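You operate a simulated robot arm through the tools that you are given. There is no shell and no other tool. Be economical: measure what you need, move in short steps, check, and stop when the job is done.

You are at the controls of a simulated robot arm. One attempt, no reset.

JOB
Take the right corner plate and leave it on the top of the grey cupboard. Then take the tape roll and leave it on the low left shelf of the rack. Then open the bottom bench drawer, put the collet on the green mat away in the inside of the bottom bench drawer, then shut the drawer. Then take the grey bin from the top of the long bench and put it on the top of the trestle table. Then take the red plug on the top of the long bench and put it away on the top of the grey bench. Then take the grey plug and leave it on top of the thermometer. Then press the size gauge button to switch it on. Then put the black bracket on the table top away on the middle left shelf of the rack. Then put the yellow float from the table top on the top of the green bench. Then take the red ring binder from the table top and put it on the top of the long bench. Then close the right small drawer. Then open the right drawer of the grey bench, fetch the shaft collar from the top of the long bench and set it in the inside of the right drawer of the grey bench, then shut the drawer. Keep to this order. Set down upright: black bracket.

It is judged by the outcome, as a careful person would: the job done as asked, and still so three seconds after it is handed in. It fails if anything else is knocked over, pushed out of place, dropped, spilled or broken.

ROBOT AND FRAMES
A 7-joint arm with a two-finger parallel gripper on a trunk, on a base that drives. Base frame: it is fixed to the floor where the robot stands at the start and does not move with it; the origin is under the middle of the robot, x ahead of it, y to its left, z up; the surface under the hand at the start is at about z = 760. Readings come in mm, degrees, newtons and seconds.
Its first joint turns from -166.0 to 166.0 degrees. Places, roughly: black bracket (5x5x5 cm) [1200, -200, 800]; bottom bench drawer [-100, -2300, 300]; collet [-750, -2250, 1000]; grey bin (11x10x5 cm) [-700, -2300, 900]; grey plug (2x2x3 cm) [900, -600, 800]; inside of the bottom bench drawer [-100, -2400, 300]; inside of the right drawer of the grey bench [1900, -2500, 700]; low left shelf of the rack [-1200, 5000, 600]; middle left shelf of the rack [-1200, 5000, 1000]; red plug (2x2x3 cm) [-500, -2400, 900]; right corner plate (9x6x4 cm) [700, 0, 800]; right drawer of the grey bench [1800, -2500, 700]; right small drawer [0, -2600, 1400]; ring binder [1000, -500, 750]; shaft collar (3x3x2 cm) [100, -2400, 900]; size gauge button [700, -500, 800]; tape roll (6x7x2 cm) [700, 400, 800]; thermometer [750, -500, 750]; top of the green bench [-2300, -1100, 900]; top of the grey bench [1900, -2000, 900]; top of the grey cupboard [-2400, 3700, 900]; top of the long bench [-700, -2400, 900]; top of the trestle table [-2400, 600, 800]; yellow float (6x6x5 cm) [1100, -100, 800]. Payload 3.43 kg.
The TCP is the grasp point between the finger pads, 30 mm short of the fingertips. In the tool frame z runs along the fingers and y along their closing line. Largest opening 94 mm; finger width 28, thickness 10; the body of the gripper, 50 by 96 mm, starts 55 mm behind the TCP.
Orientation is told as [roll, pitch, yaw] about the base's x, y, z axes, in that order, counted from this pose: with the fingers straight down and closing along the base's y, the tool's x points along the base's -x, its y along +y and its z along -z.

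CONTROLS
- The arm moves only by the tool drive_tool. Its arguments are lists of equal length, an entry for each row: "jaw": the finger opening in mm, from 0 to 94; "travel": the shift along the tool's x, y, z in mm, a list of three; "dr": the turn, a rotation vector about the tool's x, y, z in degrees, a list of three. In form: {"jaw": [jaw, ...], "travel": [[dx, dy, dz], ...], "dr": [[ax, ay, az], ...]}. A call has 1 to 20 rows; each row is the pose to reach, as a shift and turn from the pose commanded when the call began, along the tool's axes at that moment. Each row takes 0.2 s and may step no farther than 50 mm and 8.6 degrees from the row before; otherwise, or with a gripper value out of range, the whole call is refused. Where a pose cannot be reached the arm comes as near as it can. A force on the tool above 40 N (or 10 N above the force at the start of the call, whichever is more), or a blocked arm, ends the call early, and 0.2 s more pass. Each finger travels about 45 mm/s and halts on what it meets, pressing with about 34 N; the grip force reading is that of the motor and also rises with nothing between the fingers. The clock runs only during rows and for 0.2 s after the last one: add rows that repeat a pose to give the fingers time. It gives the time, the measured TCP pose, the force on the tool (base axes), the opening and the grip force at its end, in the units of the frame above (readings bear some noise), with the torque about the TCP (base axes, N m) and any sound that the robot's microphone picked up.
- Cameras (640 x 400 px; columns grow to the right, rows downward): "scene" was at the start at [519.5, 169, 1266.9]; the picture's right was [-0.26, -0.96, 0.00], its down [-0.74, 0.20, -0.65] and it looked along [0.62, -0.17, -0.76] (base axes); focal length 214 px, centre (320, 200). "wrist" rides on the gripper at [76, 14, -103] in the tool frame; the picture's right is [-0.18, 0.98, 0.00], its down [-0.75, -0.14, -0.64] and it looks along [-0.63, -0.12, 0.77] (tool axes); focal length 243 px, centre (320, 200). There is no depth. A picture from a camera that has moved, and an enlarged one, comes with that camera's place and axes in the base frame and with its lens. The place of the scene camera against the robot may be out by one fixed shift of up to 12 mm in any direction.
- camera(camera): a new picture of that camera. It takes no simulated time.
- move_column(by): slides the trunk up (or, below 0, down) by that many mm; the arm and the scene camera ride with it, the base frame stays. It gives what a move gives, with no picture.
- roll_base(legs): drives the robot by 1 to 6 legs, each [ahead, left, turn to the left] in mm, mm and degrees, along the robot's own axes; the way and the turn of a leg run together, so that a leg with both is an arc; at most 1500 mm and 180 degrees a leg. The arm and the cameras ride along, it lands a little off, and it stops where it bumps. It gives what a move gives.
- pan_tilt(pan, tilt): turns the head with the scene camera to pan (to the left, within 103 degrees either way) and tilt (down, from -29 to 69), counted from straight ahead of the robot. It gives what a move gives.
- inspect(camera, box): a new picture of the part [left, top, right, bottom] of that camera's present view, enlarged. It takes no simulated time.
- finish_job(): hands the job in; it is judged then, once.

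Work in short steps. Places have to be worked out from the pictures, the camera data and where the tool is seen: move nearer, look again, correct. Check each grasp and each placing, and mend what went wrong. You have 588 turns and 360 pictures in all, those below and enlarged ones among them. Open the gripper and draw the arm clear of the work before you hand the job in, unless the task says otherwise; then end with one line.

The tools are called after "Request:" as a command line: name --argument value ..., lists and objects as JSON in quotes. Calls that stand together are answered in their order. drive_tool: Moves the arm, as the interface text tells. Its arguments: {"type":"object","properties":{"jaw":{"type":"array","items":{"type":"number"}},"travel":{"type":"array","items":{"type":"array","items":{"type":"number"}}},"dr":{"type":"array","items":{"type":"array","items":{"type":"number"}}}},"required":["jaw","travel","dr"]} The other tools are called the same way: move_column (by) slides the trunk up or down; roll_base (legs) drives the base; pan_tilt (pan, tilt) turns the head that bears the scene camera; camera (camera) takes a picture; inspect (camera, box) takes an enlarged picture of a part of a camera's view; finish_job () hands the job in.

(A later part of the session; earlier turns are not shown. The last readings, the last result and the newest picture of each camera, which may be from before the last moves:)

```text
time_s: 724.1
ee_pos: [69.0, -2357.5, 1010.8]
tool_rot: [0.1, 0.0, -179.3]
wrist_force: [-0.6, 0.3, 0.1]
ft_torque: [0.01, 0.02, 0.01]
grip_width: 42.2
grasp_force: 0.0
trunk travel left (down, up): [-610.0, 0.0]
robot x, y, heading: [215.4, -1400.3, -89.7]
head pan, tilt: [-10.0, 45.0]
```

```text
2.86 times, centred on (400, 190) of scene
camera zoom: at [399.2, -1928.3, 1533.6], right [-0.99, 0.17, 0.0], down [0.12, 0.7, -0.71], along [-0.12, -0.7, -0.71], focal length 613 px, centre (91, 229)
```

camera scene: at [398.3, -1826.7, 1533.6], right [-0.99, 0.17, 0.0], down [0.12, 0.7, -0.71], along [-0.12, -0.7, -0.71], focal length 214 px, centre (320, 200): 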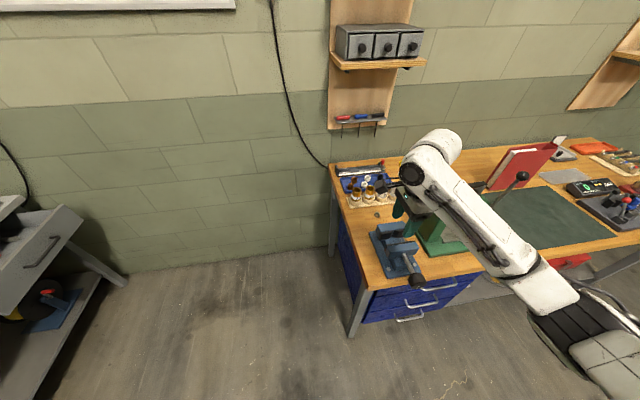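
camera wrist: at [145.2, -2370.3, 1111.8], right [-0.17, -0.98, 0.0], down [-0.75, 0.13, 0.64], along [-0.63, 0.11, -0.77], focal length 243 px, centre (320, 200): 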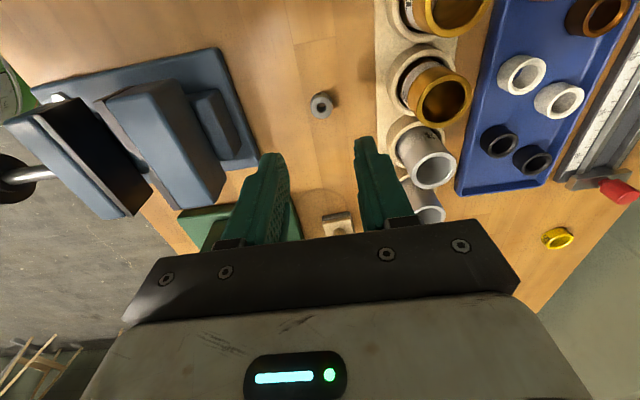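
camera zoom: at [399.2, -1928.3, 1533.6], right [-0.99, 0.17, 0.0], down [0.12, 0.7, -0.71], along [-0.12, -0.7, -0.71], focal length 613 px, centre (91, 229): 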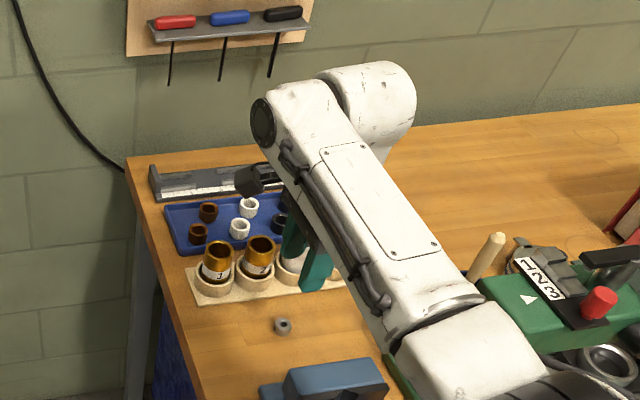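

Clear on both sides. Descend to 925 and check.

Request:
drive_tool --jaw '[42, 42, 42, 42, 42]' --travel '[[-2, 0, 30], [-3, 0, 60], [-3, 0, 80], [-3, 0, 86], [-3, 0, 86]]' --dr '[[0, 0, 0], [0, 0, 0], [0, 0, 0], [0, 0, 0], [0, 0, 0]]'

Request:
camera --camera "wrist"

Request:
camera --camera "scene"

```text
time_s: 725.3
ee_pos: [66.7, -2356.4, 924.6]
tool_rot: [0.1, 0.0, -179.4]
wrist_force: [-0.3, 0.0, 1.0]
ft_torque: [0.01, 0.02, 0.02]
grip_width: 42.2
grasp_force: 0.1
trunk travel left (down, up): [-610.0, 0.0]
robot x, y, heading: [207.9, -1399.8, -89.6]
head pan, tilt: [-10.0, 45.0]
```

```text
81 pictures are left
camera wrist: at [142.0, -2369.7, 1026.3], right [-0.17, -0.98, 0.0], down [-0.75, 0.14, 0.64], along [-0.63, 0.11, -0.77], focal length 243 px, centre (320, 200)
```

wrist: 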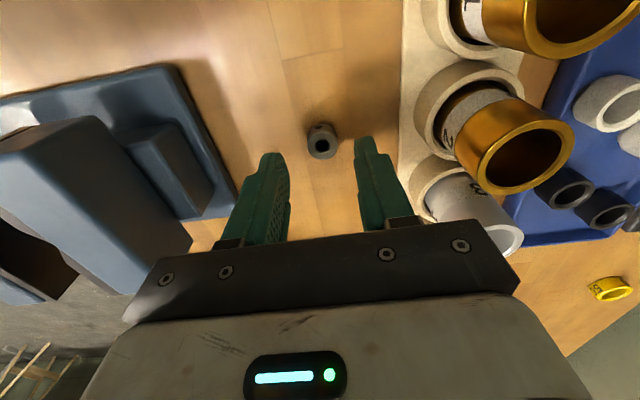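

```text
80 pictures are left
camera scene: at [399.2, -1928.3, 1533.6], right [-0.99, 0.17, 0.0], down [0.12, 0.7, -0.71], along [-0.12, -0.7, -0.71], focal length 214 px, centre (320, 200)
```

scene: 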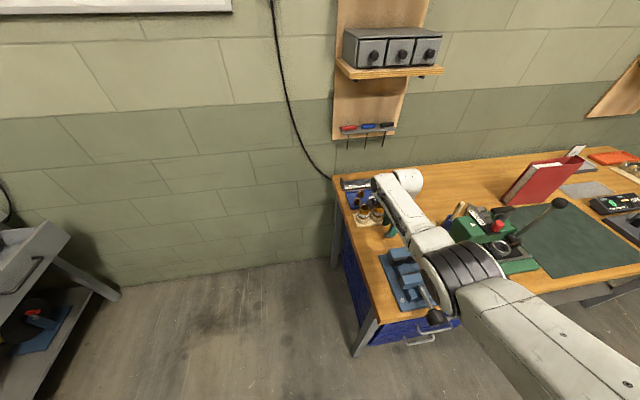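

Aligned. Down 34 mm and grip.

Request:
drive_tool --jaw '[42, 42, 42, 32, 20, 10, 10, 10]' --travel '[[0, 1, 18], [0, 1, 33], [0, 1, 33], [0, 1, 33], [0, 1, 33], [0, 1, 33], [0, 1, 33], [0, 1, 33]]' --dr '[[0, 0, 0], [0, 0, 0], [0, 0, 0], [0, 0, 0], [0, 0, 0], [0, 0, 0], [0, 0, 0], [0, 0, 0]]'

Request:
drive_tool --jaw '[10, 10, 10, 10, 10]' --travel '[[0, 0, -30], [0, 0, -75], [0, 0, -120], [0, 0, -165], [0, 0, -200]]' --dr '[[0, 0, 0], [0, 0, 0], [0, 0, 0], [0, 0, 0], [0, 0, 0]]'

Request:
camera --camera "wrist"

```text
time_s: 727.1
ee_pos: [71.1, -2374.0, 912.8]
tool_rot: [2.4, -0.1, -178.4]
wrist_force: [0.5, 0.3, 0.2]
ft_torque: [0.01, 0.0, 0.02]
grip_width: 10.0
grasp_force: 0.0
out of reach, approached as far as the arm can: row 2
trunk travel left (down, up): [-610.0, 0.0]
robot x, y, heading: [208.9, -1400.7, -89.4]
head pan, tilt: [-10.0, 45.0]
```

```text
time_s: 728.3
ee_pos: [65.8, -2358.2, 922.3]
tool_rot: [0.0, 0.1, -179.5]
wrist_force: [0.7, -0.5, -0.5]
ft_torque: [0.05, 0.02, 0.02]
grip_width: 9.8
grasp_force: 0.0
out of reach, approached as far as the arm can: row 2, 3, 4, 5
trunk travel left (down, up): [-610.0, 0.0]
robot x, y, heading: [213.4, -1403.5, -89.4]
head pan, tilt: [-10.0, 45.0]
```

```text
79 pictures are left
camera wrist: at [141.6, -2371.5, 1023.7], right [-0.17, -0.98, 0.0], down [-0.75, 0.13, 0.64], along [-0.63, 0.11, -0.77], focal length 243 px, centre (320, 200)
```

wrist: 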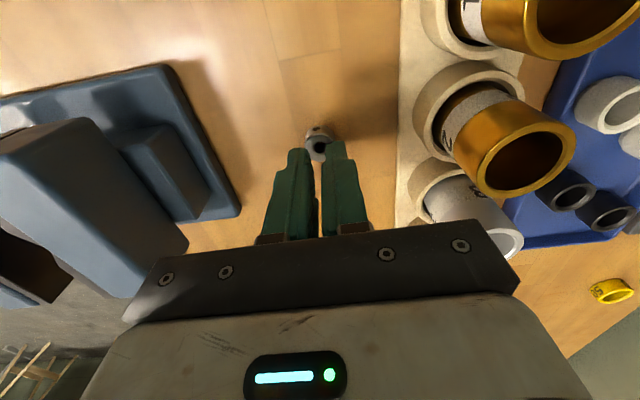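

The reach limit was hit before grasping (collar untouched). Raise and retract diagonally in small steps.

Request:
drive_tool --jaw '[20, 30, 42, 42]' --travel '[[0, -8, -25], [0, -16, -50], [0, -24, -70], [0, -24, -70]]' --dr '[[0, 0, 0], [0, 0, 0], [0, 0, 0], [0, 0, 0]]'

Request:
camera --camera "wrist"

```text
time_s: 729.3
ee_pos: [65.4, -2358.4, 921.9]
tool_rot: [0.0, 0.0, -179.4]
wrist_force: [0.3, -0.1, -0.5]
ft_torque: [0.02, 0.01, 0.04]
grip_width: 41.9
grasp_force: 0.1
out of reach, approached as far as the arm can: row 1, 2, 3, 4
trunk travel left (down, up): [-610.0, 0.0]
robot x, y, heading: [213.3, -1403.0, -89.6]
head pan, tilt: [-10.0, 45.0]
```

```text
78 pictures are left
camera wrist: at [141.5, -2371.5, 1023.6], right [-0.17, -0.98, 0.0], down [-0.75, 0.13, 0.64], along [-0.63, 0.11, -0.77], focal length 243 px, centre (320, 200)
```

wrist: 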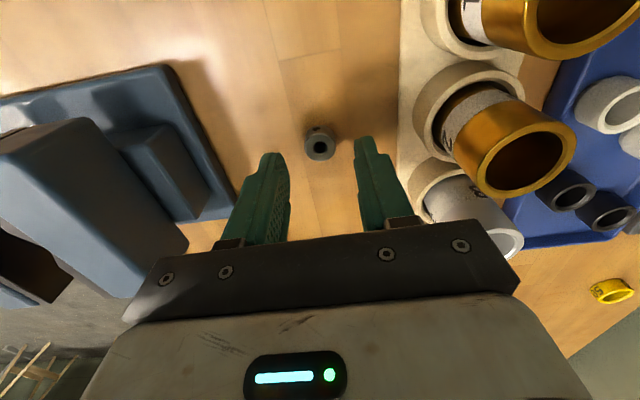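

Probe what the commanded baseline is with a tiny safe move (20 mm down, jaws open around the collar).

Request:
drive_tool --jaw '[42, 42]' --travel '[[0, 0, 10], [0, 0, 20]]' --dr '[[0, 0, 0], [0, 0, 0]]'

```text
time_s: 729.9
ee_pos: [66.3, -2357.3, 901.3]
tool_rot: [0.2, 0.1, -179.5]
wrist_force: [0.8, 0.3, -0.2]
ft_torque: [-0.01, 0.04, 0.02]
grip_width: 42.0
grasp_force: 0.0
trunk travel left (down, up): [-610.0, 0.0]
robot x, y, heading: [210.0, -1397.9, -89.8]
head pan, tilt: [-10.0, 45.0]
```

Baseline is the measured pose. Try rising in tiny steps.

Request:
drive_tool --jaw '[42, 42, 42, 42]' --travel '[[0, 0, -8], [0, 0, -16], [0, 0, -24], [0, 0, -32]]' --dr '[[0, 0, 0], [0, 0, 0], [0, 0, 0], [0, 0, 0]]'

```text
time_s: 730.9
ee_pos: [79.1, -2368.6, 928.7]
tool_rot: [1.5, 0.5, -177.5]
wrist_force: [-1.0, -0.6, 0.9]
ft_torque: [0.01, 0.01, 0.01]
grip_width: 41.9
grasp_force: 0.0
out of reach, approached as far as the arm can: row 3, 4
trunk travel left (down, up): [-610.0, 0.0]
robot x, y, heading: [213.6, -1403.0, -89.8]
head pan, tilt: [-10.0, 45.0]
```

Request:
drive_tool --jaw '[42, 42, 42, 42]' --travel '[[0, -15, 0], [0, -30, 0], [0, -45, 0], [0, -45, 0]]' --dr '[[0, 0, 0], [-1.5, 0, 0], [-1.5, 0, 0], [-1.5, 0, 0]]'

Request:
camera --camera "scene"

```text
time_s: 731.9
ee_pos: [63.9, -2312.2, 932.9]
tool_rot: [1.6, 0.0, -179.6]
wrist_force: [0.5, 0.7, 0.6]
ft_torque: [0.04, -0.04, -0.01]
grip_width: 41.9
grasp_force: 0.1
trunk travel left (down, up): [-610.0, 0.0]
robot x, y, heading: [213.5, -1401.7, -89.6]
head pan, tilt: [-10.0, 45.0]
```

```text
77 pictures are left
camera scene: at [399.1, -1928.2, 1533.6], right [-0.99, 0.17, 0.0], down [0.12, 0.7, -0.71], along [-0.12, -0.7, -0.71], focal length 214 px, centre (320, 200)
```

scene: 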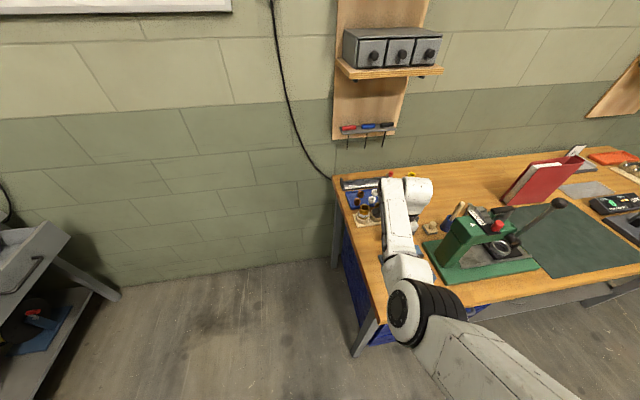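

The elbow has moved to the usual side. Now rise.

Request:
drive_tool --jaw '[42, 42, 42, 42, 42]' --travel '[[0, 0, -30], [0, 0, -60], [0, 0, -90], [0, 0, -120], [0, 0, -120]]' --dr '[[-1.6, 0, 0], [-1.6, 0, 0], [-1.6, 0, 0], [-1.6, 0, 0], [-1.6, 0, 0]]'

```text
time_s: 733.1
ee_pos: [64.3, -2308.3, 1053.7]
tool_rot: [3.3, 0.0, -179.3]
wrist_force: [0.3, -0.4, 0.0]
ft_torque: [0.0, 0.0, 0.01]
grip_width: 42.0
grasp_force: 0.1
trunk travel left (down, up): [-610.0, 0.0]
robot x, y, heading: [213.2, -1402.7, -89.4]
head pan, tilt: [-10.0, 45.0]
```

Now roll 80 mm closer, re-level and return above the collar.

Request:
roll_base --legs '[[80, 0, -0.4]]'

Request:
drive_tool --jaw '[42, 42, 42, 42]' --travel '[[0, -15, 0], [0, -30, 0], [0, -32, 0], [0, -32, 0]]' --dr '[[3.3, 0, 0], [3.3, 0, 0], [3.3, 0, 0], [3.3, 0, 0]]'

Request:
move_column --by -60

Request:
camera --camera "wrist"

Request:
camera --camera "scene"

```text
time_s: 734.2
ee_pos: [58.3, -2387.3, 1053.0]
tool_rot: [3.3, 0.0, -179.8]
wrist_force: [0.1, 0.1, 0.0]
ft_torque: [0.04, 0.02, 0.01]
grip_width: 42.1
grasp_force: 0.1
trunk travel left (down, up): [-610.0, 0.0]
robot x, y, heading: [213.1, -1479.8, -90.0]
head pan, tilt: [-10.0, 45.0]
```

```text
time_s: 735.2
ee_pos: [57.8, -2355.3, 1051.4]
tool_rot: [0.0, 0.0, -179.8]
wrist_force: [0.1, -0.3, -0.9]
ft_torque: [-0.04, 0.02, 0.0]
grip_width: 41.9
grasp_force: 0.1
trunk travel left (down, up): [-610.0, 0.0]
robot x, y, heading: [210.9, -1481.7, -90.0]
head pan, tilt: [-10.0, 45.0]
```

```text
time_s: 736.2
ee_pos: [58.1, -2354.6, 990.5]
tool_rot: [-0.1, 0.0, -179.8]
wrist_force: [-0.1, 0.1, 0.6]
ft_torque: [0.02, -0.03, -0.02]
grip_width: 42.1
grasp_force: 0.1
trunk travel left (down, up): [-550.0, 60.0]
robot x, y, heading: [213.8, -1483.0, -89.9]
head pan, tilt: [-10.0, 45.0]
```

```text
76 pictures are left
camera wrist: at [133.9, -2369.3, 1093.0], right [-0.18, -0.98, 0.0], down [-0.75, 0.14, 0.64], along [-0.63, 0.12, -0.77], focal length 243 px, centre (320, 200)
```

wrist: 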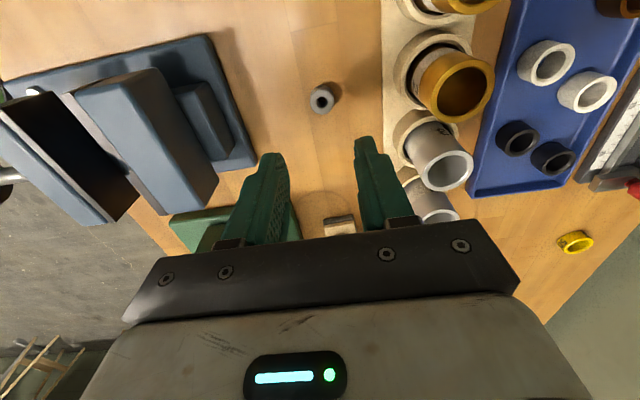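

```text
75 pictures are left
camera scene: at [395.9, -2009.0, 1473.7], right [-0.98, 0.17, 0.0], down [0.12, 0.7, -0.71], along [-0.12, -0.7, -0.71], focal length 214 px, centre (320, 200)
```

scene: 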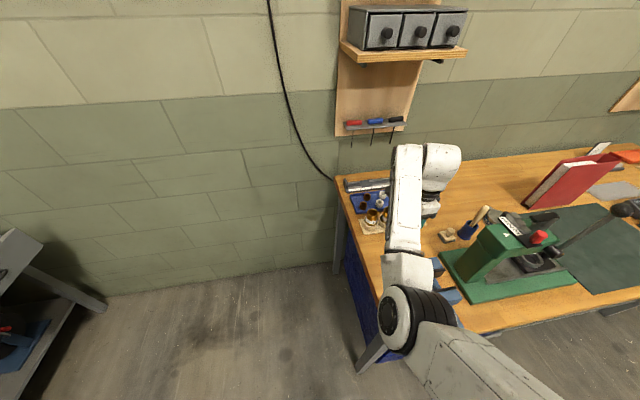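

Collar at [67, -2358] again. Align and descend.

Request:
drive_tool --jaw '[42, 42, 42, 42, 42]' --travel '[[5, 1, 25], [9, 3, 50], [9, 3, 75], [9, 3, 85], [9, 3, 85]]' --dr '[[0, 0, 0], [0, 0, 0], [0, 0, 0], [0, 0, 0], [0, 0, 0]]'

Request:
camera --camera "wrist"

```text
time_s: 737.4
ee_pos: [67.0, -2359.2, 906.2]
tool_rot: [-0.2, -0.1, -179.7]
wrist_force: [-0.3, 0.5, -0.3]
ft_torque: [0.0, -0.01, 0.01]
grip_width: 42.0
grasp_force: 0.0
trunk travel left (down, up): [-550.0, 60.0]
robot x, y, heading: [211.5, -1480.2, -90.2]
head pan, tilt: [-10.0, 45.0]
```

```text
74 pictures are left
camera wrist: at [142.5, -2372.2, 1007.8], right [-0.18, -0.98, 0.0], down [-0.75, 0.14, 0.64], along [-0.63, 0.12, -0.77], focal length 243 px, centre (320, 200)
```

wrist: 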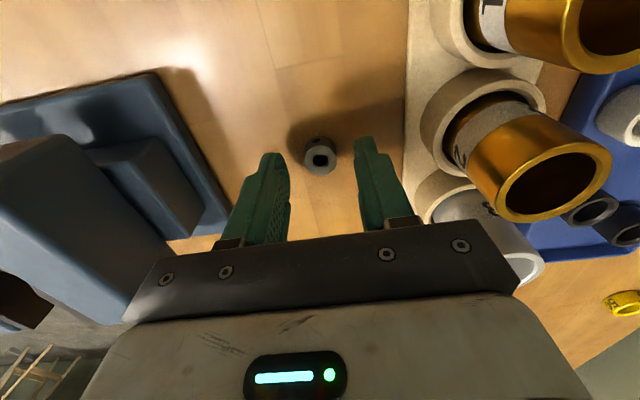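

Centred; down 16 mm, grip, lift.

Request:
drive_tool --jaw '[42, 42, 32, 20, 10, 10, 10]' --travel '[[0, 0, 8], [0, 0, 16], [0, 0, 16], [0, 0, 16], [0, 0, 16], [0, 0, 16], [0, 0, 16]]' --dr '[[0, 0, 0], [0, 0, 0], [0, 0, 0], [0, 0, 0], [0, 0, 0], [0, 0, 0], [0, 0, 0]]'

Request:
drive_tool --jaw '[10, 10, 10, 10, 10]' --travel '[[0, 0, -30], [0, 0, -70], [0, 0, -110], [0, 0, -150], [0, 0, -170]]' --dr '[[0, 0, 0], [0, 0, 0], [0, 0, 0], [0, 0, 0], [0, 0, 0]]'

Request:
camera --camera "wrist"

```text
time_s: 739.0
ee_pos: [67.9, -2357.2, 890.1]
tool_rot: [-0.1, 0.0, -179.8]
wrist_force: [0.0, -0.4, -0.4]
ft_torque: [0.01, 0.0, 0.01]
grip_width: 19.5
grasp_force: 33.5
trunk travel left (down, up): [-550.0, 60.0]
robot x, y, heading: [213.5, -1484.0, -90.1]
head pan, tilt: [-10.0, 45.0]
```

```text
time_s: 740.2
ee_pos: [67.6, -2358.0, 1060.3]
tool_rot: [-0.2, 0.0, -179.7]
wrist_force: [0.4, -0.5, -0.7]
ft_torque: [-0.01, -0.01, -0.03]
grip_width: 19.2
grasp_force: 33.6
trunk travel left (down, up): [-550.0, 60.0]
robot x, y, heading: [214.0, -1478.1, -90.0]
head pan, tilt: [-10.0, 45.0]
```

```text
73 pictures are left
camera wrist: at [142.9, -2372.5, 1161.7], right [-0.18, -0.98, 0.0], down [-0.75, 0.14, 0.64], along [-0.63, 0.12, -0.77], focal length 243 px, centre (320, 200)
```

wrist: 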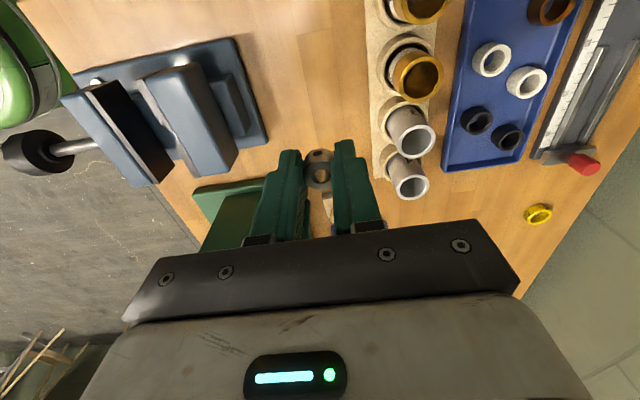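

Collar held (19.5 mm). Retract, back away, and drive to the open drawer.

Request:
drive_tool --jaw '[10, 10, 10, 10, 10]' --travel '[[0, -40, 0], [0, -80, 0], [0, -120, 0], [0, -160, 0], [0, -160, 0]]' --dr '[[0, 0, 0], [0, 0, 0], [0, 0, 0], [0, 0, 0], [0, 0, 0]]'

Request:
roll_base --legs '[[-400, 0, 0], [0, 0, 90], [520, 0, 0]]'

Request:
camera --camera "scene"

```text
time_s: 741.4
ee_pos: [66.9, -2197.6, 1059.3]
tool_rot: [-0.1, 0.1, -179.8]
wrist_force: [-0.6, 0.6, -0.4]
ft_torque: [0.02, -0.02, 0.01]
grip_width: 19.4
grasp_force: 33.8
trunk travel left (down, up): [-550.0, 60.0]
robot x, y, heading: [211.3, -1481.6, -89.8]
head pan, tilt: [-10.0, 45.0]
```

```text
time_s: 750.4
ee_pos: [1450.7, -1214.7, 1059.5]
tool_rot: [-0.2, 0.1, -89.4]
wrist_force: [0.2, 0.0, -0.4]
ft_torque: [-0.01, -0.03, 0.03]
grip_width: 19.6
grasp_force: 34.2
trunk travel left (down, up): [-550.0, 60.0]
robot x, y, heading: [731.0, -1070.6, 0.4]
head pan, tilt: [-10.0, 45.0]
```

```text
72 pictures are left
camera scene: at [1255.8, -896.6, 1473.6], right [-0.17, -0.99, 0.0], down [-0.7, 0.12, -0.71], along [0.7, -0.12, -0.71], focal length 214 px, centre (320, 200)
```

scene: 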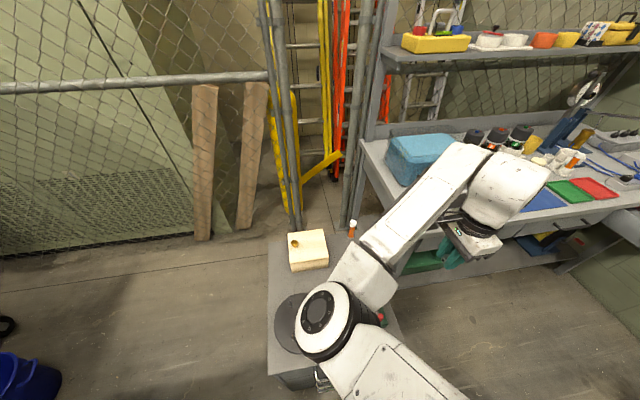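

Strafe right to the drawer.

Request:
roll_base --legs '[[0, -1270, -0.4]]'

Request:
camera --camera "scene"

Request:
camera --camera "wrist"

```text
time_s: 756.8
ee_pos: [1444.1, -2501.0, 1058.7]
tool_rot: [-0.1, 0.0, -90.5]
wrist_force: [0.3, 0.9, -0.4]
ft_torque: [-0.01, -0.04, -0.04]
grip_width: 19.5
grasp_force: 34.5
trunk travel left (down, up): [-550.0, 60.0]
robot x, y, heading: [728.2, -2347.5, -0.7]
head pan, tilt: [-10.0, 45.0]
```

```text
71 pictures are left
camera scene: at [1255.4, -2178.9, 1473.6], right [-0.19, -0.98, 0.0], down [-0.69, 0.13, -0.71], along [0.69, -0.13, -0.71], focal length 214 px, centre (320, 200)
```

scene: 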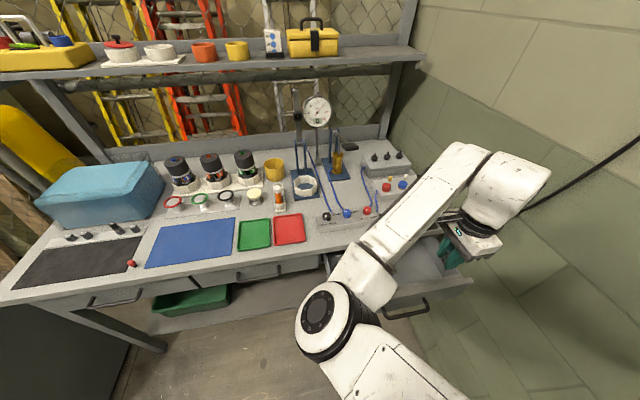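

```text
70 pictures are left
camera wrist: at [1458.1, -2424.8, 1161.0], right [0.98, -0.19, 0.0], down [-0.15, -0.75, 0.64], along [-0.13, -0.63, -0.77], focal length 243 px, centre (320, 200)
```

wrist: 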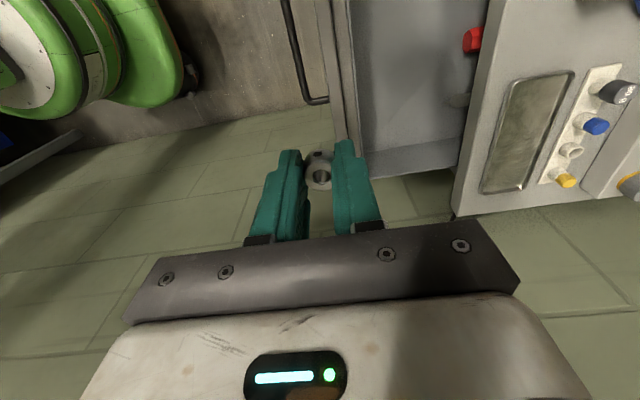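

Drawer opening spans x 1484–1619, y to -2640. Move the hand above [1550, -2530] at height first.

Request:
drive_tool --jaw '[10, 10, 10, 10, 10]' --travel '[[-10, 35, 0], [-20, 70, 0], [-28, 105, 0], [-28, 106, 0], [-28, 106, 0]]' --dr '[[0, 0, 0], [0, 0, -0.5], [0, 0, -0.5], [0, 0, -0.5], [0, 0, -0.5]]'

Request:
camera --camera "wrist"

```text
time_s: 758.0
ee_pos: [1550.0, -2529.1, 1060.4]
tool_rot: [-0.1, -0.1, -90.1]
wrist_force: [0.3, 0.3, -0.4]
ft_torque: [0.01, 0.03, -0.01]
grip_width: 19.7
grasp_force: 33.9
trunk travel left (down, up): [-550.0, 60.0]
robot x, y, heading: [727.6, -2350.4, -0.8]
head pan, tilt: [-10.0, 45.0]
```

```text
69 pictures are left
camera wrist: at [1563.0, -2453.3, 1161.1], right [0.98, -0.18, 0.0], down [-0.14, -0.75, 0.64], along [-0.12, -0.63, -0.77], focal length 243 px, centre (320, 200)
```

wrist: 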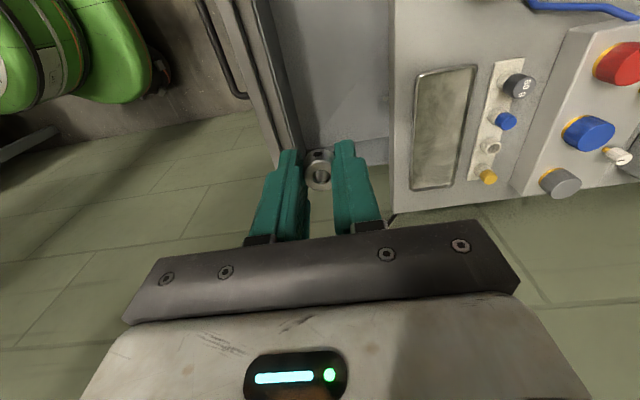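

Shift 12 mm further in x to centre, then lower the trunk 200.

Request:
drive_tool --jaw '[10, 10, 10]' --travel '[[0, 8, 0], [0, 13, 0], [0, 13, 0]]' --dr '[[0, 0, 0], [0, 0, 0], [0, 0, 0]]'

Request:
move_column --by -190

Request:
camera --camera "wrist"

Request:
camera --camera "scene"

```text
time_s: 758.8
ee_pos: [1562.0, -2529.2, 1059.8]
tool_rot: [-0.1, -0.1, -89.9]
wrist_force: [-0.7, -0.4, -0.5]
ft_torque: [-0.02, 0.0, -0.03]
grip_width: 19.2
grasp_force: 33.8
trunk travel left (down, up): [-550.0, 60.0]
robot x, y, heading: [730.9, -2350.5, -0.7]
head pan, tilt: [-10.0, 45.0]
```

```text
time_s: 760.8
ee_pos: [1562.1, -2529.8, 869.4]
tool_rot: [-0.1, 0.0, -90.0]
wrist_force: [0.6, -0.1, 0.5]
ft_torque: [0.01, 0.01, 0.01]
grip_width: 19.5
grasp_force: 33.7
trunk travel left (down, up): [-360.0, 250.0]
robot x, y, heading: [727.9, -2347.3, -0.8]
head pan, tilt: [-10.0, 45.0]
```

```text
68 pictures are left
camera wrist: at [1576.0, -2453.3, 971.0], right [0.98, -0.18, 0.0], down [-0.14, -0.75, 0.64], along [-0.12, -0.63, -0.77], focal length 243 px, centre (320, 200)
```

wrist: 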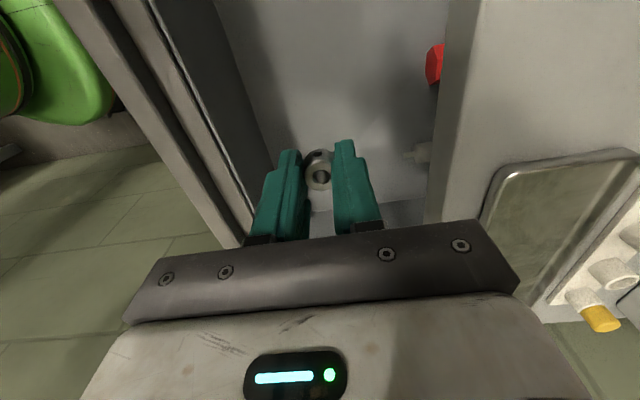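

```text
67 pictures are left
camera scene: at [1255.4, -2179.0, 1283.7], right [-0.19, -0.98, 0.0], down [-0.69, 0.13, -0.71], along [0.69, -0.13, -0.71], focal length 214 px, centre (320, 200)
```

scene: 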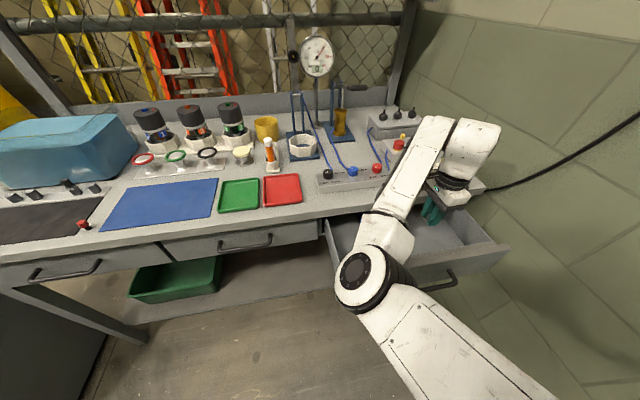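

Between panel and bench edge with margin. Lower the hand into the drawer.

Request:
drive_tool --jaw '[10, 10, 10, 10, 10]' --travel '[[0, 0, 25], [0, 0, 50], [0, 0, 75], [0, 0, 88], [0, 0, 88]]' --dr '[[0, 0, 0], [0, 0, 0], [0, 0, 0], [0, 0, 0], [0, 0, 0]]'

Request:
camera --camera "wrist"

```text
time_s: 762.0
ee_pos: [1563.8, -2530.9, 783.0]
tool_rot: [-0.1, 0.0, -90.0]
wrist_force: [0.3, -0.1, -0.4]
ft_torque: [0.01, 0.01, 0.03]
grip_width: 19.3
grasp_force: 34.1
trunk travel left (down, up): [-360.0, 250.0]
robot x, y, heading: [723.6, -2348.4, -0.7]
head pan, tilt: [-10.0, 45.0]
```

```text
66 pictures are left
camera wrist: at [1576.1, -2453.7, 882.7], right [0.98, -0.18, 0.0], down [-0.14, -0.75, 0.64], along [-0.12, -0.63, -0.77], focal length 243 px, centre (320, 200)
```

wrist: 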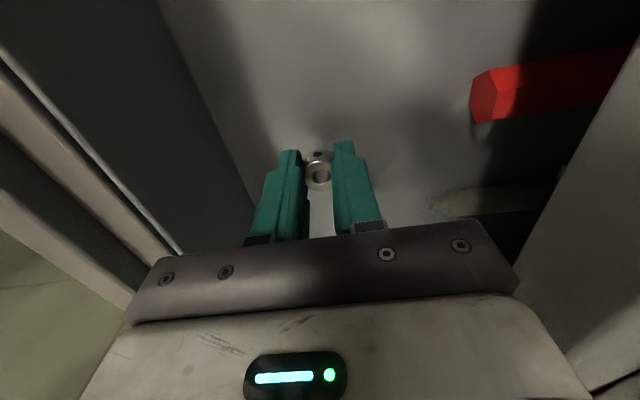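

Request:
drive_tool --jaw '[10, 10, 10, 10, 10]' --travel '[[0, 0, 3], [0, 0, 6], [0, 0, 9], [0, 0, 12], [0, 0, 12]]' --dr '[[0, 0, 0], [0, 0, 0], [0, 0, 0], [0, 0, 0], [0, 0, 0]]'

Request:
drive_tool --jaw '[10, 10, 10, 10, 10]' --travel '[[0, 0, 2], [0, 0, 4], [0, 0, 6], [0, 0, 8], [0, 0, 8]]' --dr '[[0, 0, 0], [0, 0, 0], [0, 0, 0], [0, 0, 0], [0, 0, 0]]'

Request:
camera --camera "wrist"

```text
time_s: 763.2
ee_pos: [1562.2, -2529.5, 769.1]
tool_rot: [0.0, -0.1, -90.0]
wrist_force: [0.4, 0.3, -0.4]
ft_torque: [-0.02, -0.03, -0.01]
grip_width: 19.2
grasp_force: 34.2
trunk travel left (down, up): [-360.0, 250.0]
robot x, y, heading: [727.8, -2352.5, -0.6]
head pan, tilt: [-10.0, 45.0]
```

```text
time_s: 764.4
ee_pos: [1561.4, -2529.3, 761.3]
tool_rot: [0.0, -0.1, -90.0]
wrist_force: [-0.6, -0.1, 0.3]
ft_torque: [-0.03, 0.0, 0.01]
grip_width: 19.7
grasp_force: 34.1
trunk travel left (down, up): [-360.0, 250.0]
robot x, y, heading: [728.6, -2347.1, -0.7]
head pan, tilt: [-10.0, 45.0]
```

```text
65 pictures are left
camera wrist: at [1575.6, -2453.6, 862.8], right [0.98, -0.18, 0.0], down [-0.14, -0.75, 0.64], along [-0.12, -0.63, -0.77], focal length 243 px, centre (320, 200)
```

wrist: 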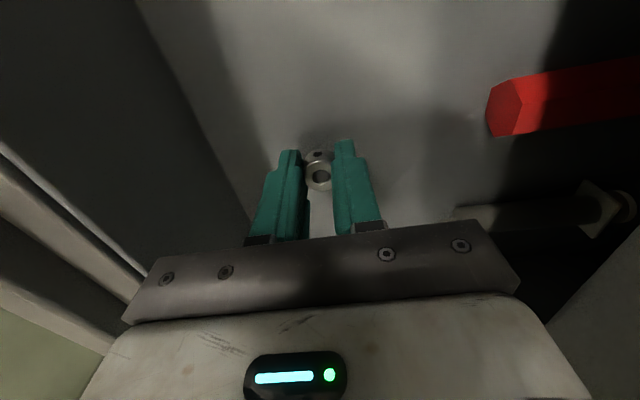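

Request:
drive_tool --jaw '[10, 10, 10, 10, 10]' --travel '[[0, 0, 2], [0, 0, 4], [0, 0, 6], [0, 0, 8], [0, 0, 8]]' --dr '[[0, 0, 0], [0, 0, 0], [0, 0, 0], [0, 0, 0], [0, 0, 0]]'

Request:
drive_tool --jaw '[10, 10, 10, 10, 10]' --travel '[[0, 0, 2], [0, 0, 4], [0, 0, 6], [0, 0, 8], [0, 0, 8]]' --dr '[[0, 0, 0], [0, 0, 0], [0, 0, 0], [0, 0, 0], [0, 0, 0]]'

Request:
camera --camera "wrist"

```text
time_s: 765.6
ee_pos: [1562.4, -2530.7, 754.1]
tool_rot: [-0.2, -0.1, -89.9]
wrist_force: [-0.4, 0.2, -0.6]
ft_torque: [-0.02, -0.02, 0.03]
grip_width: 19.4
grasp_force: 33.4
trunk travel left (down, up): [-360.0, 250.0]
robot x, y, heading: [723.3, -2343.5, -0.8]
head pan, tilt: [-10.0, 45.0]
```

```text
time_s: 766.8
ee_pos: [1562.3, -2529.2, 746.5]
tool_rot: [-0.1, -0.1, -90.0]
wrist_force: [0.9, 0.1, 5.7]
ft_torque: [-0.03, -0.03, -0.05]
grip_width: 19.2
grasp_force: 33.7
trunk travel left (down, up): [-360.0, 250.0]
robot x, y, heading: [731.6, -2350.8, -0.6]
head pan, tilt: [-10.0, 45.0]
```

```text
64 pictures are left
camera wrist: at [1575.9, -2453.2, 847.5], right [0.98, -0.18, 0.0], down [-0.14, -0.75, 0.64], along [-0.12, -0.63, -0.77], focal length 243 px, centre (320, 200)
```

wrist: 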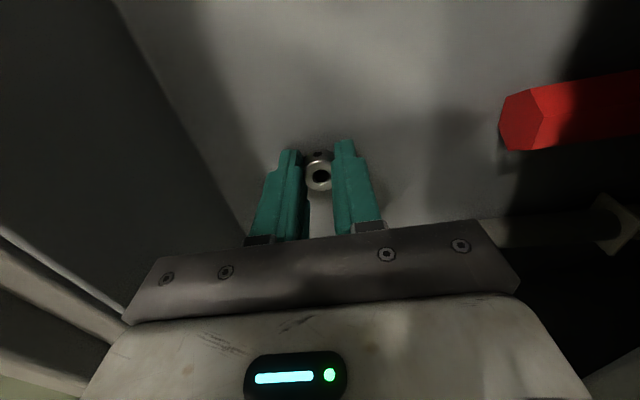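

Touching the drawer floor. Release and rise.

Request:
drive_tool --jaw '[20, 26, 34, 36, 36, 36, 36, 36, 36]' --travel '[[0, 0, 0], [0, 0, 0], [0, 0, 0], [0, 0, 0], [0, 0, -20], [0, 0, -55], [0, 0, -95], [0, 0, -135], [0, 0, -170]]' --dr '[[0, 0, 0], [0, 0, 0], [0, 0, 0], [0, 0, 0], [0, 0, 0], [0, 0, 0], [0, 0, 0], [0, 0, 0], [0, 0, 0]]'

Request:
camera --camera "wrist"

```text
time_s: 768.8
ee_pos: [1561.8, -2529.4, 917.2]
tool_rot: [-0.2, 0.0, -90.0]
wrist_force: [-0.2, 1.1, 0.5]
ft_torque: [0.02, 0.0, 0.02]
grip_width: 35.9
grasp_force: 0.0
trunk travel left (down, up): [-360.0, 250.0]
robot x, y, heading: [730.5, -2345.5, -0.6]
head pan, tilt: [-10.0, 45.0]
```

```text
63 pictures are left
camera wrist: at [1575.4, -2453.3, 1018.6], right [0.98, -0.18, 0.0], down [-0.14, -0.75, 0.64], along [-0.12, -0.63, -0.77], focal length 243 px, centre (320, 200)
```

wrist: 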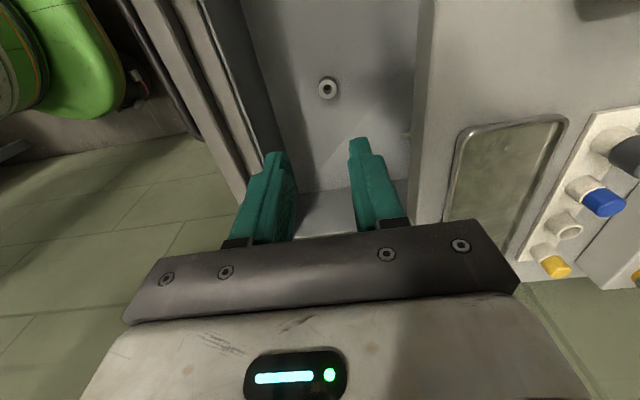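

Collar is inside. Retract the hand over the panel, back off 160 mm, and turn the tool horizontal to close the drawer.

Request:
drive_tool --jaw '[36, 36, 36, 36, 36]' --travel '[[0, -30, -20], [10, -70, -35], [20, -110, -40], [30, -120, -40], [30, -120, -40]]' --dr '[[0, 0, 0], [0, 0, 0], [0, 0, 0], [0, 0, 0], [0, 0, 0]]'

Request:
roll_base --legs '[[-170, 0, 0.7]]'

Request:
drive_tool --jaw '[36, 36, 36, 36, 36, 36, 36, 36, 36, 36, 36, 36, 36]' --travel '[[0, 0, 0], [0, 0, 0], [0, 0, 0], [0, 0, 0], [0, 0, 0], [0, 0, 0], [0, 0, 0], [0, 0, 0], [0, 0, 0], [0, 0, 0], [0, 0, 0], [0, 0, 0], [0, 0, 0]]' --dr '[[-8, 0, 0], [-16, 0, 0], [-24, 0, 0], [-32, 0, 0], [-40, 0, 0], [-48, 0, 0], [-56, 0, 0], [-64, 0, 0], [-72, 0, 0], [-80, 0, 0], [-88, 0, 0], [-90, 0, 0], [-90, 0, 0]]'

Request:
camera --camera "scene"

```text
time_s: 770.0
ee_pos: [1441.8, -2499.2, 957.0]
tool_rot: [-0.1, 0.0, -90.0]
wrist_force: [-0.4, -0.2, 0.2]
ft_torque: [0.0, -0.02, 0.01]
grip_width: 36.2
grasp_force: 0.0
trunk travel left (down, up): [-360.0, 250.0]
robot x, y, heading: [729.2, -2344.7, -0.7]
head pan, tilt: [-10.0, 45.0]
```

```text
time_s: 771.5
ee_pos: [1274.2, -2488.3, 956.1]
tool_rot: [-0.1, 0.0, -89.3]
wrist_force: [0.5, 0.4, -0.2]
ft_torque: [0.02, -0.01, 0.01]
grip_width: 35.8
grasp_force: 0.1
trunk travel left (down, up): [-360.0, 250.0]
robot x, y, heading: [553.7, -2342.7, 0.0]
head pan, tilt: [-10.0, 45.0]
```

```text
time_s: 774.3
ee_pos: [1279.3, -2491.0, 952.5]
tool_rot: [89.9, 0.0, -89.2]
wrist_force: [-0.2, -0.7, -0.3]
ft_torque: [0.0, 0.03, -0.01]
grip_width: 35.9
grasp_force: 0.0
out of reach, approached as far as the arm can: row 9, 10, 11, 12, 13
trunk travel left (down, up): [-360.0, 250.0]
robot x, y, heading: [558.9, -2350.6, 0.1]
head pan, tilt: [-10.0, 45.0]
```

```text
62 pictures are left
camera scene: at [1083.3, -2170.9, 1283.6], right [-0.17, -0.98, 0.0], down [-0.7, 0.12, -0.71], along [0.7, -0.12, -0.71], focal length 214 px, centre (320, 200)
```

scene: 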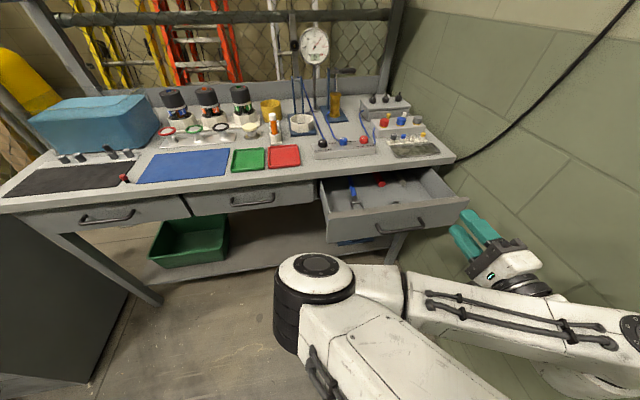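

Horizontal now. Lower the trunk 181 mm to handle height and check alignment.

Request:
move_column --by -181

Request:
drive_tool --jaw '[45, 55, 55]' --travel '[[10, 0, 0], [20, 0, 0], [20, 0, 0]]' --dr '[[0, -0.8, 0], [0, -0.8, 0], [0, -0.8, 0]]'

Request:
camera --camera "wrist"

Request:
camera --camera "scene"

```text
time_s: 776.3
ee_pos: [1278.7, -2491.0, 773.2]
tool_rot: [90.0, 0.0, -89.3]
wrist_force: [-1.0, 0.1, -0.2]
ft_torque: [0.01, -0.03, -0.02]
grip_width: 36.1
grasp_force: 0.1
trunk travel left (down, up): [-179.0, 431.0]
robot x, y, heading: [554.2, -2349.7, -0.2]
head pan, tilt: [-10.0, 45.0]
```

```text
time_s: 777.1
ee_pos: [1285.1, -2473.0, 767.5]
tool_rot: [89.9, 0.0, -90.0]
wrist_force: [-0.3, -0.3, 0.4]
ft_torque: [-0.02, -0.01, 0.02]
grip_width: 55.0
grasp_force: 0.0
out of reach, approached as far as the arm can: row 1, 2, 3
trunk travel left (down, up): [-179.0, 431.0]
robot x, y, heading: [555.1, -2344.8, -0.1]
head pan, tilt: [-10.0, 45.0]
```

```text
61 pictures are left
camera wrist: at [1181.1, -2397.2, 781.2], right [0.0, -0.18, 0.98], down [-0.64, -0.75, -0.14], along [0.77, -0.63, -0.12], focal length 243 px, centre (320, 200)
```

wrist: 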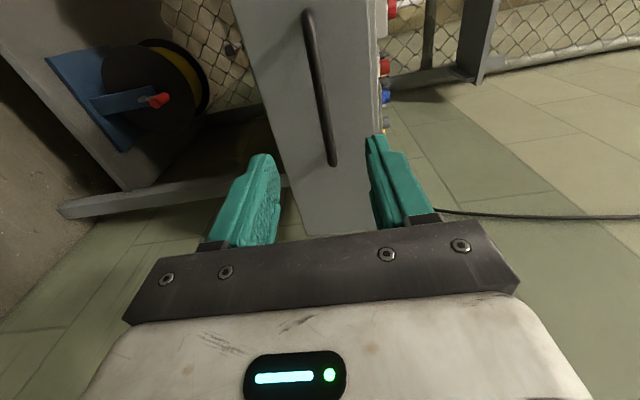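

```text
60 pictures are left
camera scene: at [1083.3, -2171.0, 1102.6], right [-0.17, -0.98, 0.0], down [-0.7, 0.12, -0.71], along [0.7, -0.12, -0.71], focal length 214 px, centre (320, 200)
```

scene: 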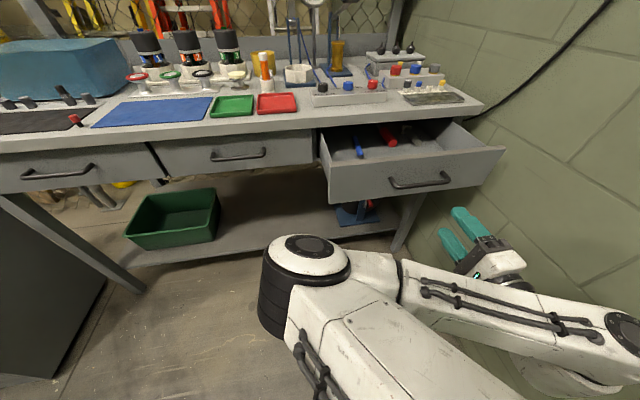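

The elbow is far forward at this short reach; I'll extend the arm (not the base) to the handle, which straightens it.

Request:
drive_tool --jaw '[55, 55, 55, 55, 55]' --travel '[[0, 2, 25], [0, 3, 50], [0, 3, 70], [0, 3, 80], [0, 3, 80]]' --dr '[[0, 0, 0], [0, 0, 0], [0, 0, 0], [0, 0, 0], [0, 0, 0]]'

Request:
camera --camera "wrist"

Request:
camera --camera "scene"

```text
time_s: 778.3
ee_pos: [1364.2, -2474.2, 771.3]
tool_rot: [89.9, 0.0, -89.9]
wrist_force: [1.0, -0.3, -0.4]
ft_torque: [0.03, -0.02, 0.01]
grip_width: 55.0
grasp_force: 0.1
trunk travel left (down, up): [-179.0, 431.0]
robot x, y, heading: [556.4, -2347.4, 0.2]
head pan, tilt: [-10.0, 45.0]
```

```text
59 pictures are left
camera wrist: at [1260.8, -2397.3, 784.0], right [0.0, -0.18, 0.98], down [-0.64, -0.75, -0.14], along [0.77, -0.63, -0.12], focal length 243 px, centre (320, 200)
```

wrist: 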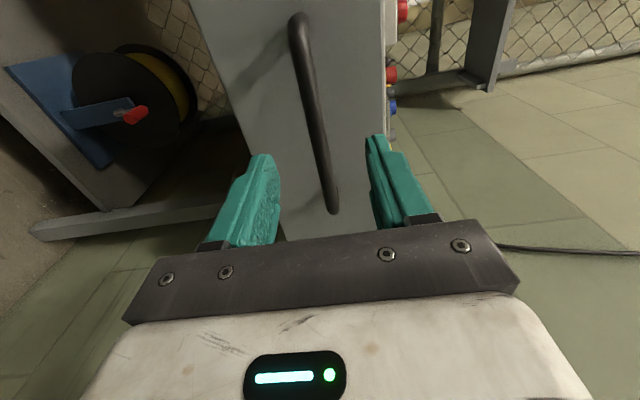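

```text
58 pictures are left
camera scene: at [1083.3, -2170.9, 1102.6], right [-0.17, -0.98, 0.0], down [-0.7, 0.12, -0.71], along [0.7, -0.12, -0.71], focal length 214 px, centre (320, 200)
```

scene: 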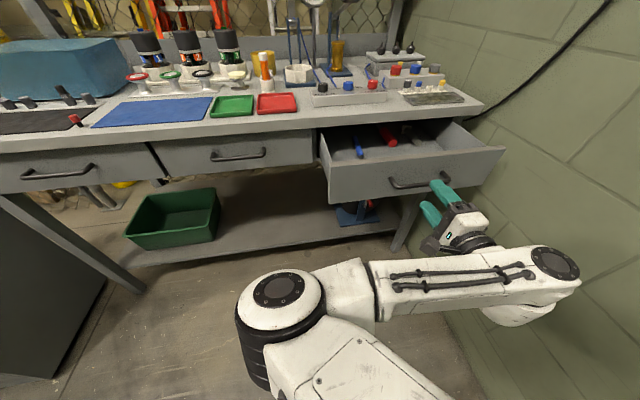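

Good. Forward 36 mm and grip the bar.

Request:
drive_tool --jaw '[55, 55, 55, 40, 25, 10, 0, 0]' --travel '[[0, -1, 18], [0, -1, 35], [0, -1, 35], [0, -1, 35], [0, -1, 35], [0, -1, 35], [0, -1, 35], [0, -1, 35]]' --dr '[[0, 0, 0], [0, 0, 0], [0, 0, 0], [0, 0, 0], [0, 0, 0], [0, 0, 0], [0, 0, 0], [0, 0, 0]]'

Request:
camera --camera "scene"

```text
time_s: 780.1
ee_pos: [1399.0, -2472.9, 769.1]
tool_rot: [89.8, 0.0, -90.1]
wrist_force: [-0.2, 0.6, -3.1]
ft_torque: [0.03, 0.07, -0.06]
grip_width: 11.7
grasp_force: 44.8
trunk travel left (down, up): [-179.0, 431.0]
robot x, y, heading: [559.5, -2344.4, 0.1]
head pan, tilt: [-10.0, 45.0]
```

```text
57 pictures are left
camera scene: at [1083.4, -2170.9, 1102.6], right [-0.17, -0.98, 0.0], down [-0.7, 0.12, -0.71], along [0.7, -0.12, -0.71], focal length 214 px, centre (320, 200)
```

scene: 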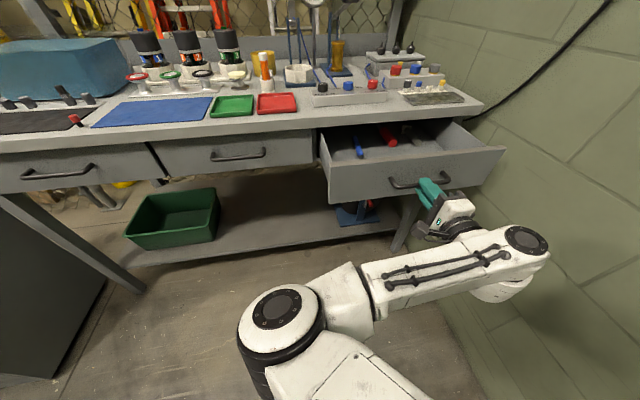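

Gripped; the elbow is far enough back. Push the drawer by rolling 185 mm forward.

Request:
roll_base --legs '[[185, 0, 0]]'

Request:
camera --camera "scene"

```text
time_s: 781.6
ee_pos: [1584.3, -2473.8, 769.3]
tool_rot: [89.9, 0.0, -90.0]
wrist_force: [1.9, 3.0, -4.0]
ft_torque: [0.06, 0.09, -0.1]
grip_width: 11.9
grasp_force: 45.3
trunk travel left (down, up): [-179.0, 431.0]
robot x, y, heading: [744.1, -2341.6, -0.5]
head pan, tilt: [-10.0, 45.0]
```

```text
56 pictures are left
camera scene: at [1269.0, -2171.0, 1102.5], right [-0.17, -0.98, 0.0], down [-0.7, 0.12, -0.71], along [0.7, -0.12, -0.71], focal length 214 px, centre (320, 200)
```

scene: 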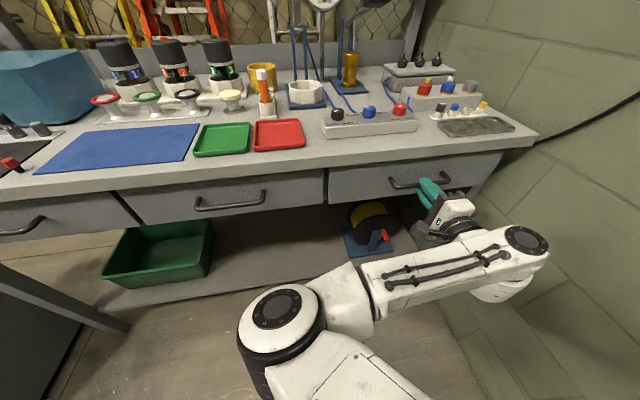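

Nearly closed (was 1600.7 when shut). Finish with the arm until it stops.

Request:
drive_tool --jaw '[0, 0, 0, 0, 0, 0]' --travel '[[0, 0, 5], [0, 0, 10], [0, 0, 15], [0, 0, 19], [0, 0, 22], [0, 0, 22]]' --dr '[[0, 0, 0], [0, 0, 0], [0, 0, 0], [0, 0, 0], [0, 0, 0], [0, 0, 0]]'

Request:
inspect --camera "scene" --box '[300, 110, 560, 270]'

```text
time_s: 782.3
ee_pos: [1592.2, -2474.0, 770.0]
tool_rot: [89.9, -0.2, -90.1]
wrist_force: [-11.3, 2.7, 5.3]
ft_torque: [0.26, -0.1, 0.05]
grip_width: 11.7
grasp_force: 44.6
trunk travel left (down, up): [-179.0, 431.0]
robot x, y, heading: [743.8, -2349.7, 0.1]
head pan, tilt: [-10.0, 45.0]
stopped in row 3: the force on the tool passed its limit at 42 N (the readings are from after the stop); the commanded pose is now the measured one
```

```text
2.46 times, centred on (430, 190) of scene
camera zoom: at [1267.5, -2170.4, 1103.0], right [-0.17, -0.98, 0.0], down [-0.7, 0.12, -0.71], along [0.7, -0.12, -0.71], focal length 528 px, centre (49, 225)
```

zoom: 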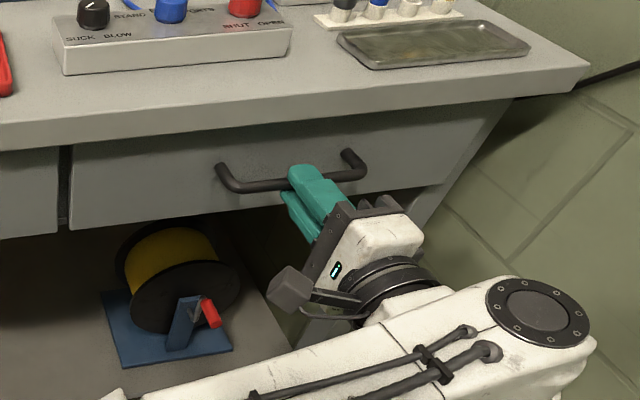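

Stopped about 7 mm short by my estimate; push once more gently.

Request:
drive_tool --jaw '[0, 0, 0, 0, 0, 0]' --travel '[[0, 0, 2], [0, 0, 4], [0, 0, 6], [0, 0, 8], [0, 0, 10], [0, 0, 12]]' --dr '[[0, 0, 0], [0, 0, 0], [0, 0, 0], [0, 0, 0], [0, 0, 0], [0, 0, 0]]'

Request:
inspect --camera "scene" --box '[300, 110, 560, 270]'

```text
time_s: 782.8
ee_pos: [1592.3, -2474.9, 771.2]
tool_rot: [89.7, -0.2, -90.1]
wrist_force: [-13.2, 2.7, 6.2]
ft_torque: [0.3, -0.17, 0.49]
grip_width: 11.6
grasp_force: 44.7
trunk travel left (down, up): [-179.0, 431.0]
robot x, y, heading: [742.9, -2344.6, 0.0]
head pan, tilt: [-10.0, 45.0]
stopped in row 2: the force on the tool passed its limit at 42 N (the readings are from after the stop); the commanded pose is now the measured one
```

```text
2.46 times, centred on (430, 190) of scene
camera zoom: at [1266.7, -2169.9, 1102.9], right [-0.17, -0.99, 0.0], down [-0.7, 0.12, -0.71], along [0.7, -0.12, -0.71], focal length 528 px, centre (49, 225)
```

zoom: 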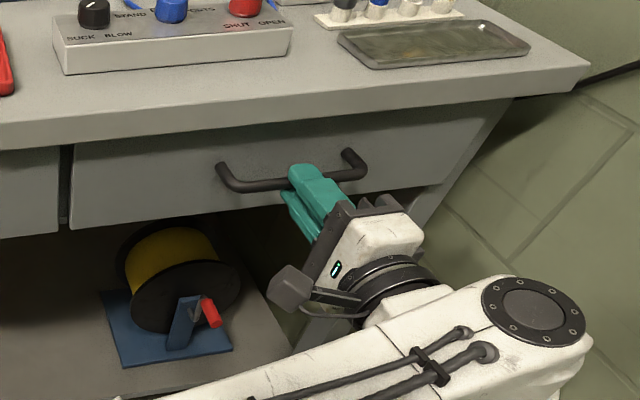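

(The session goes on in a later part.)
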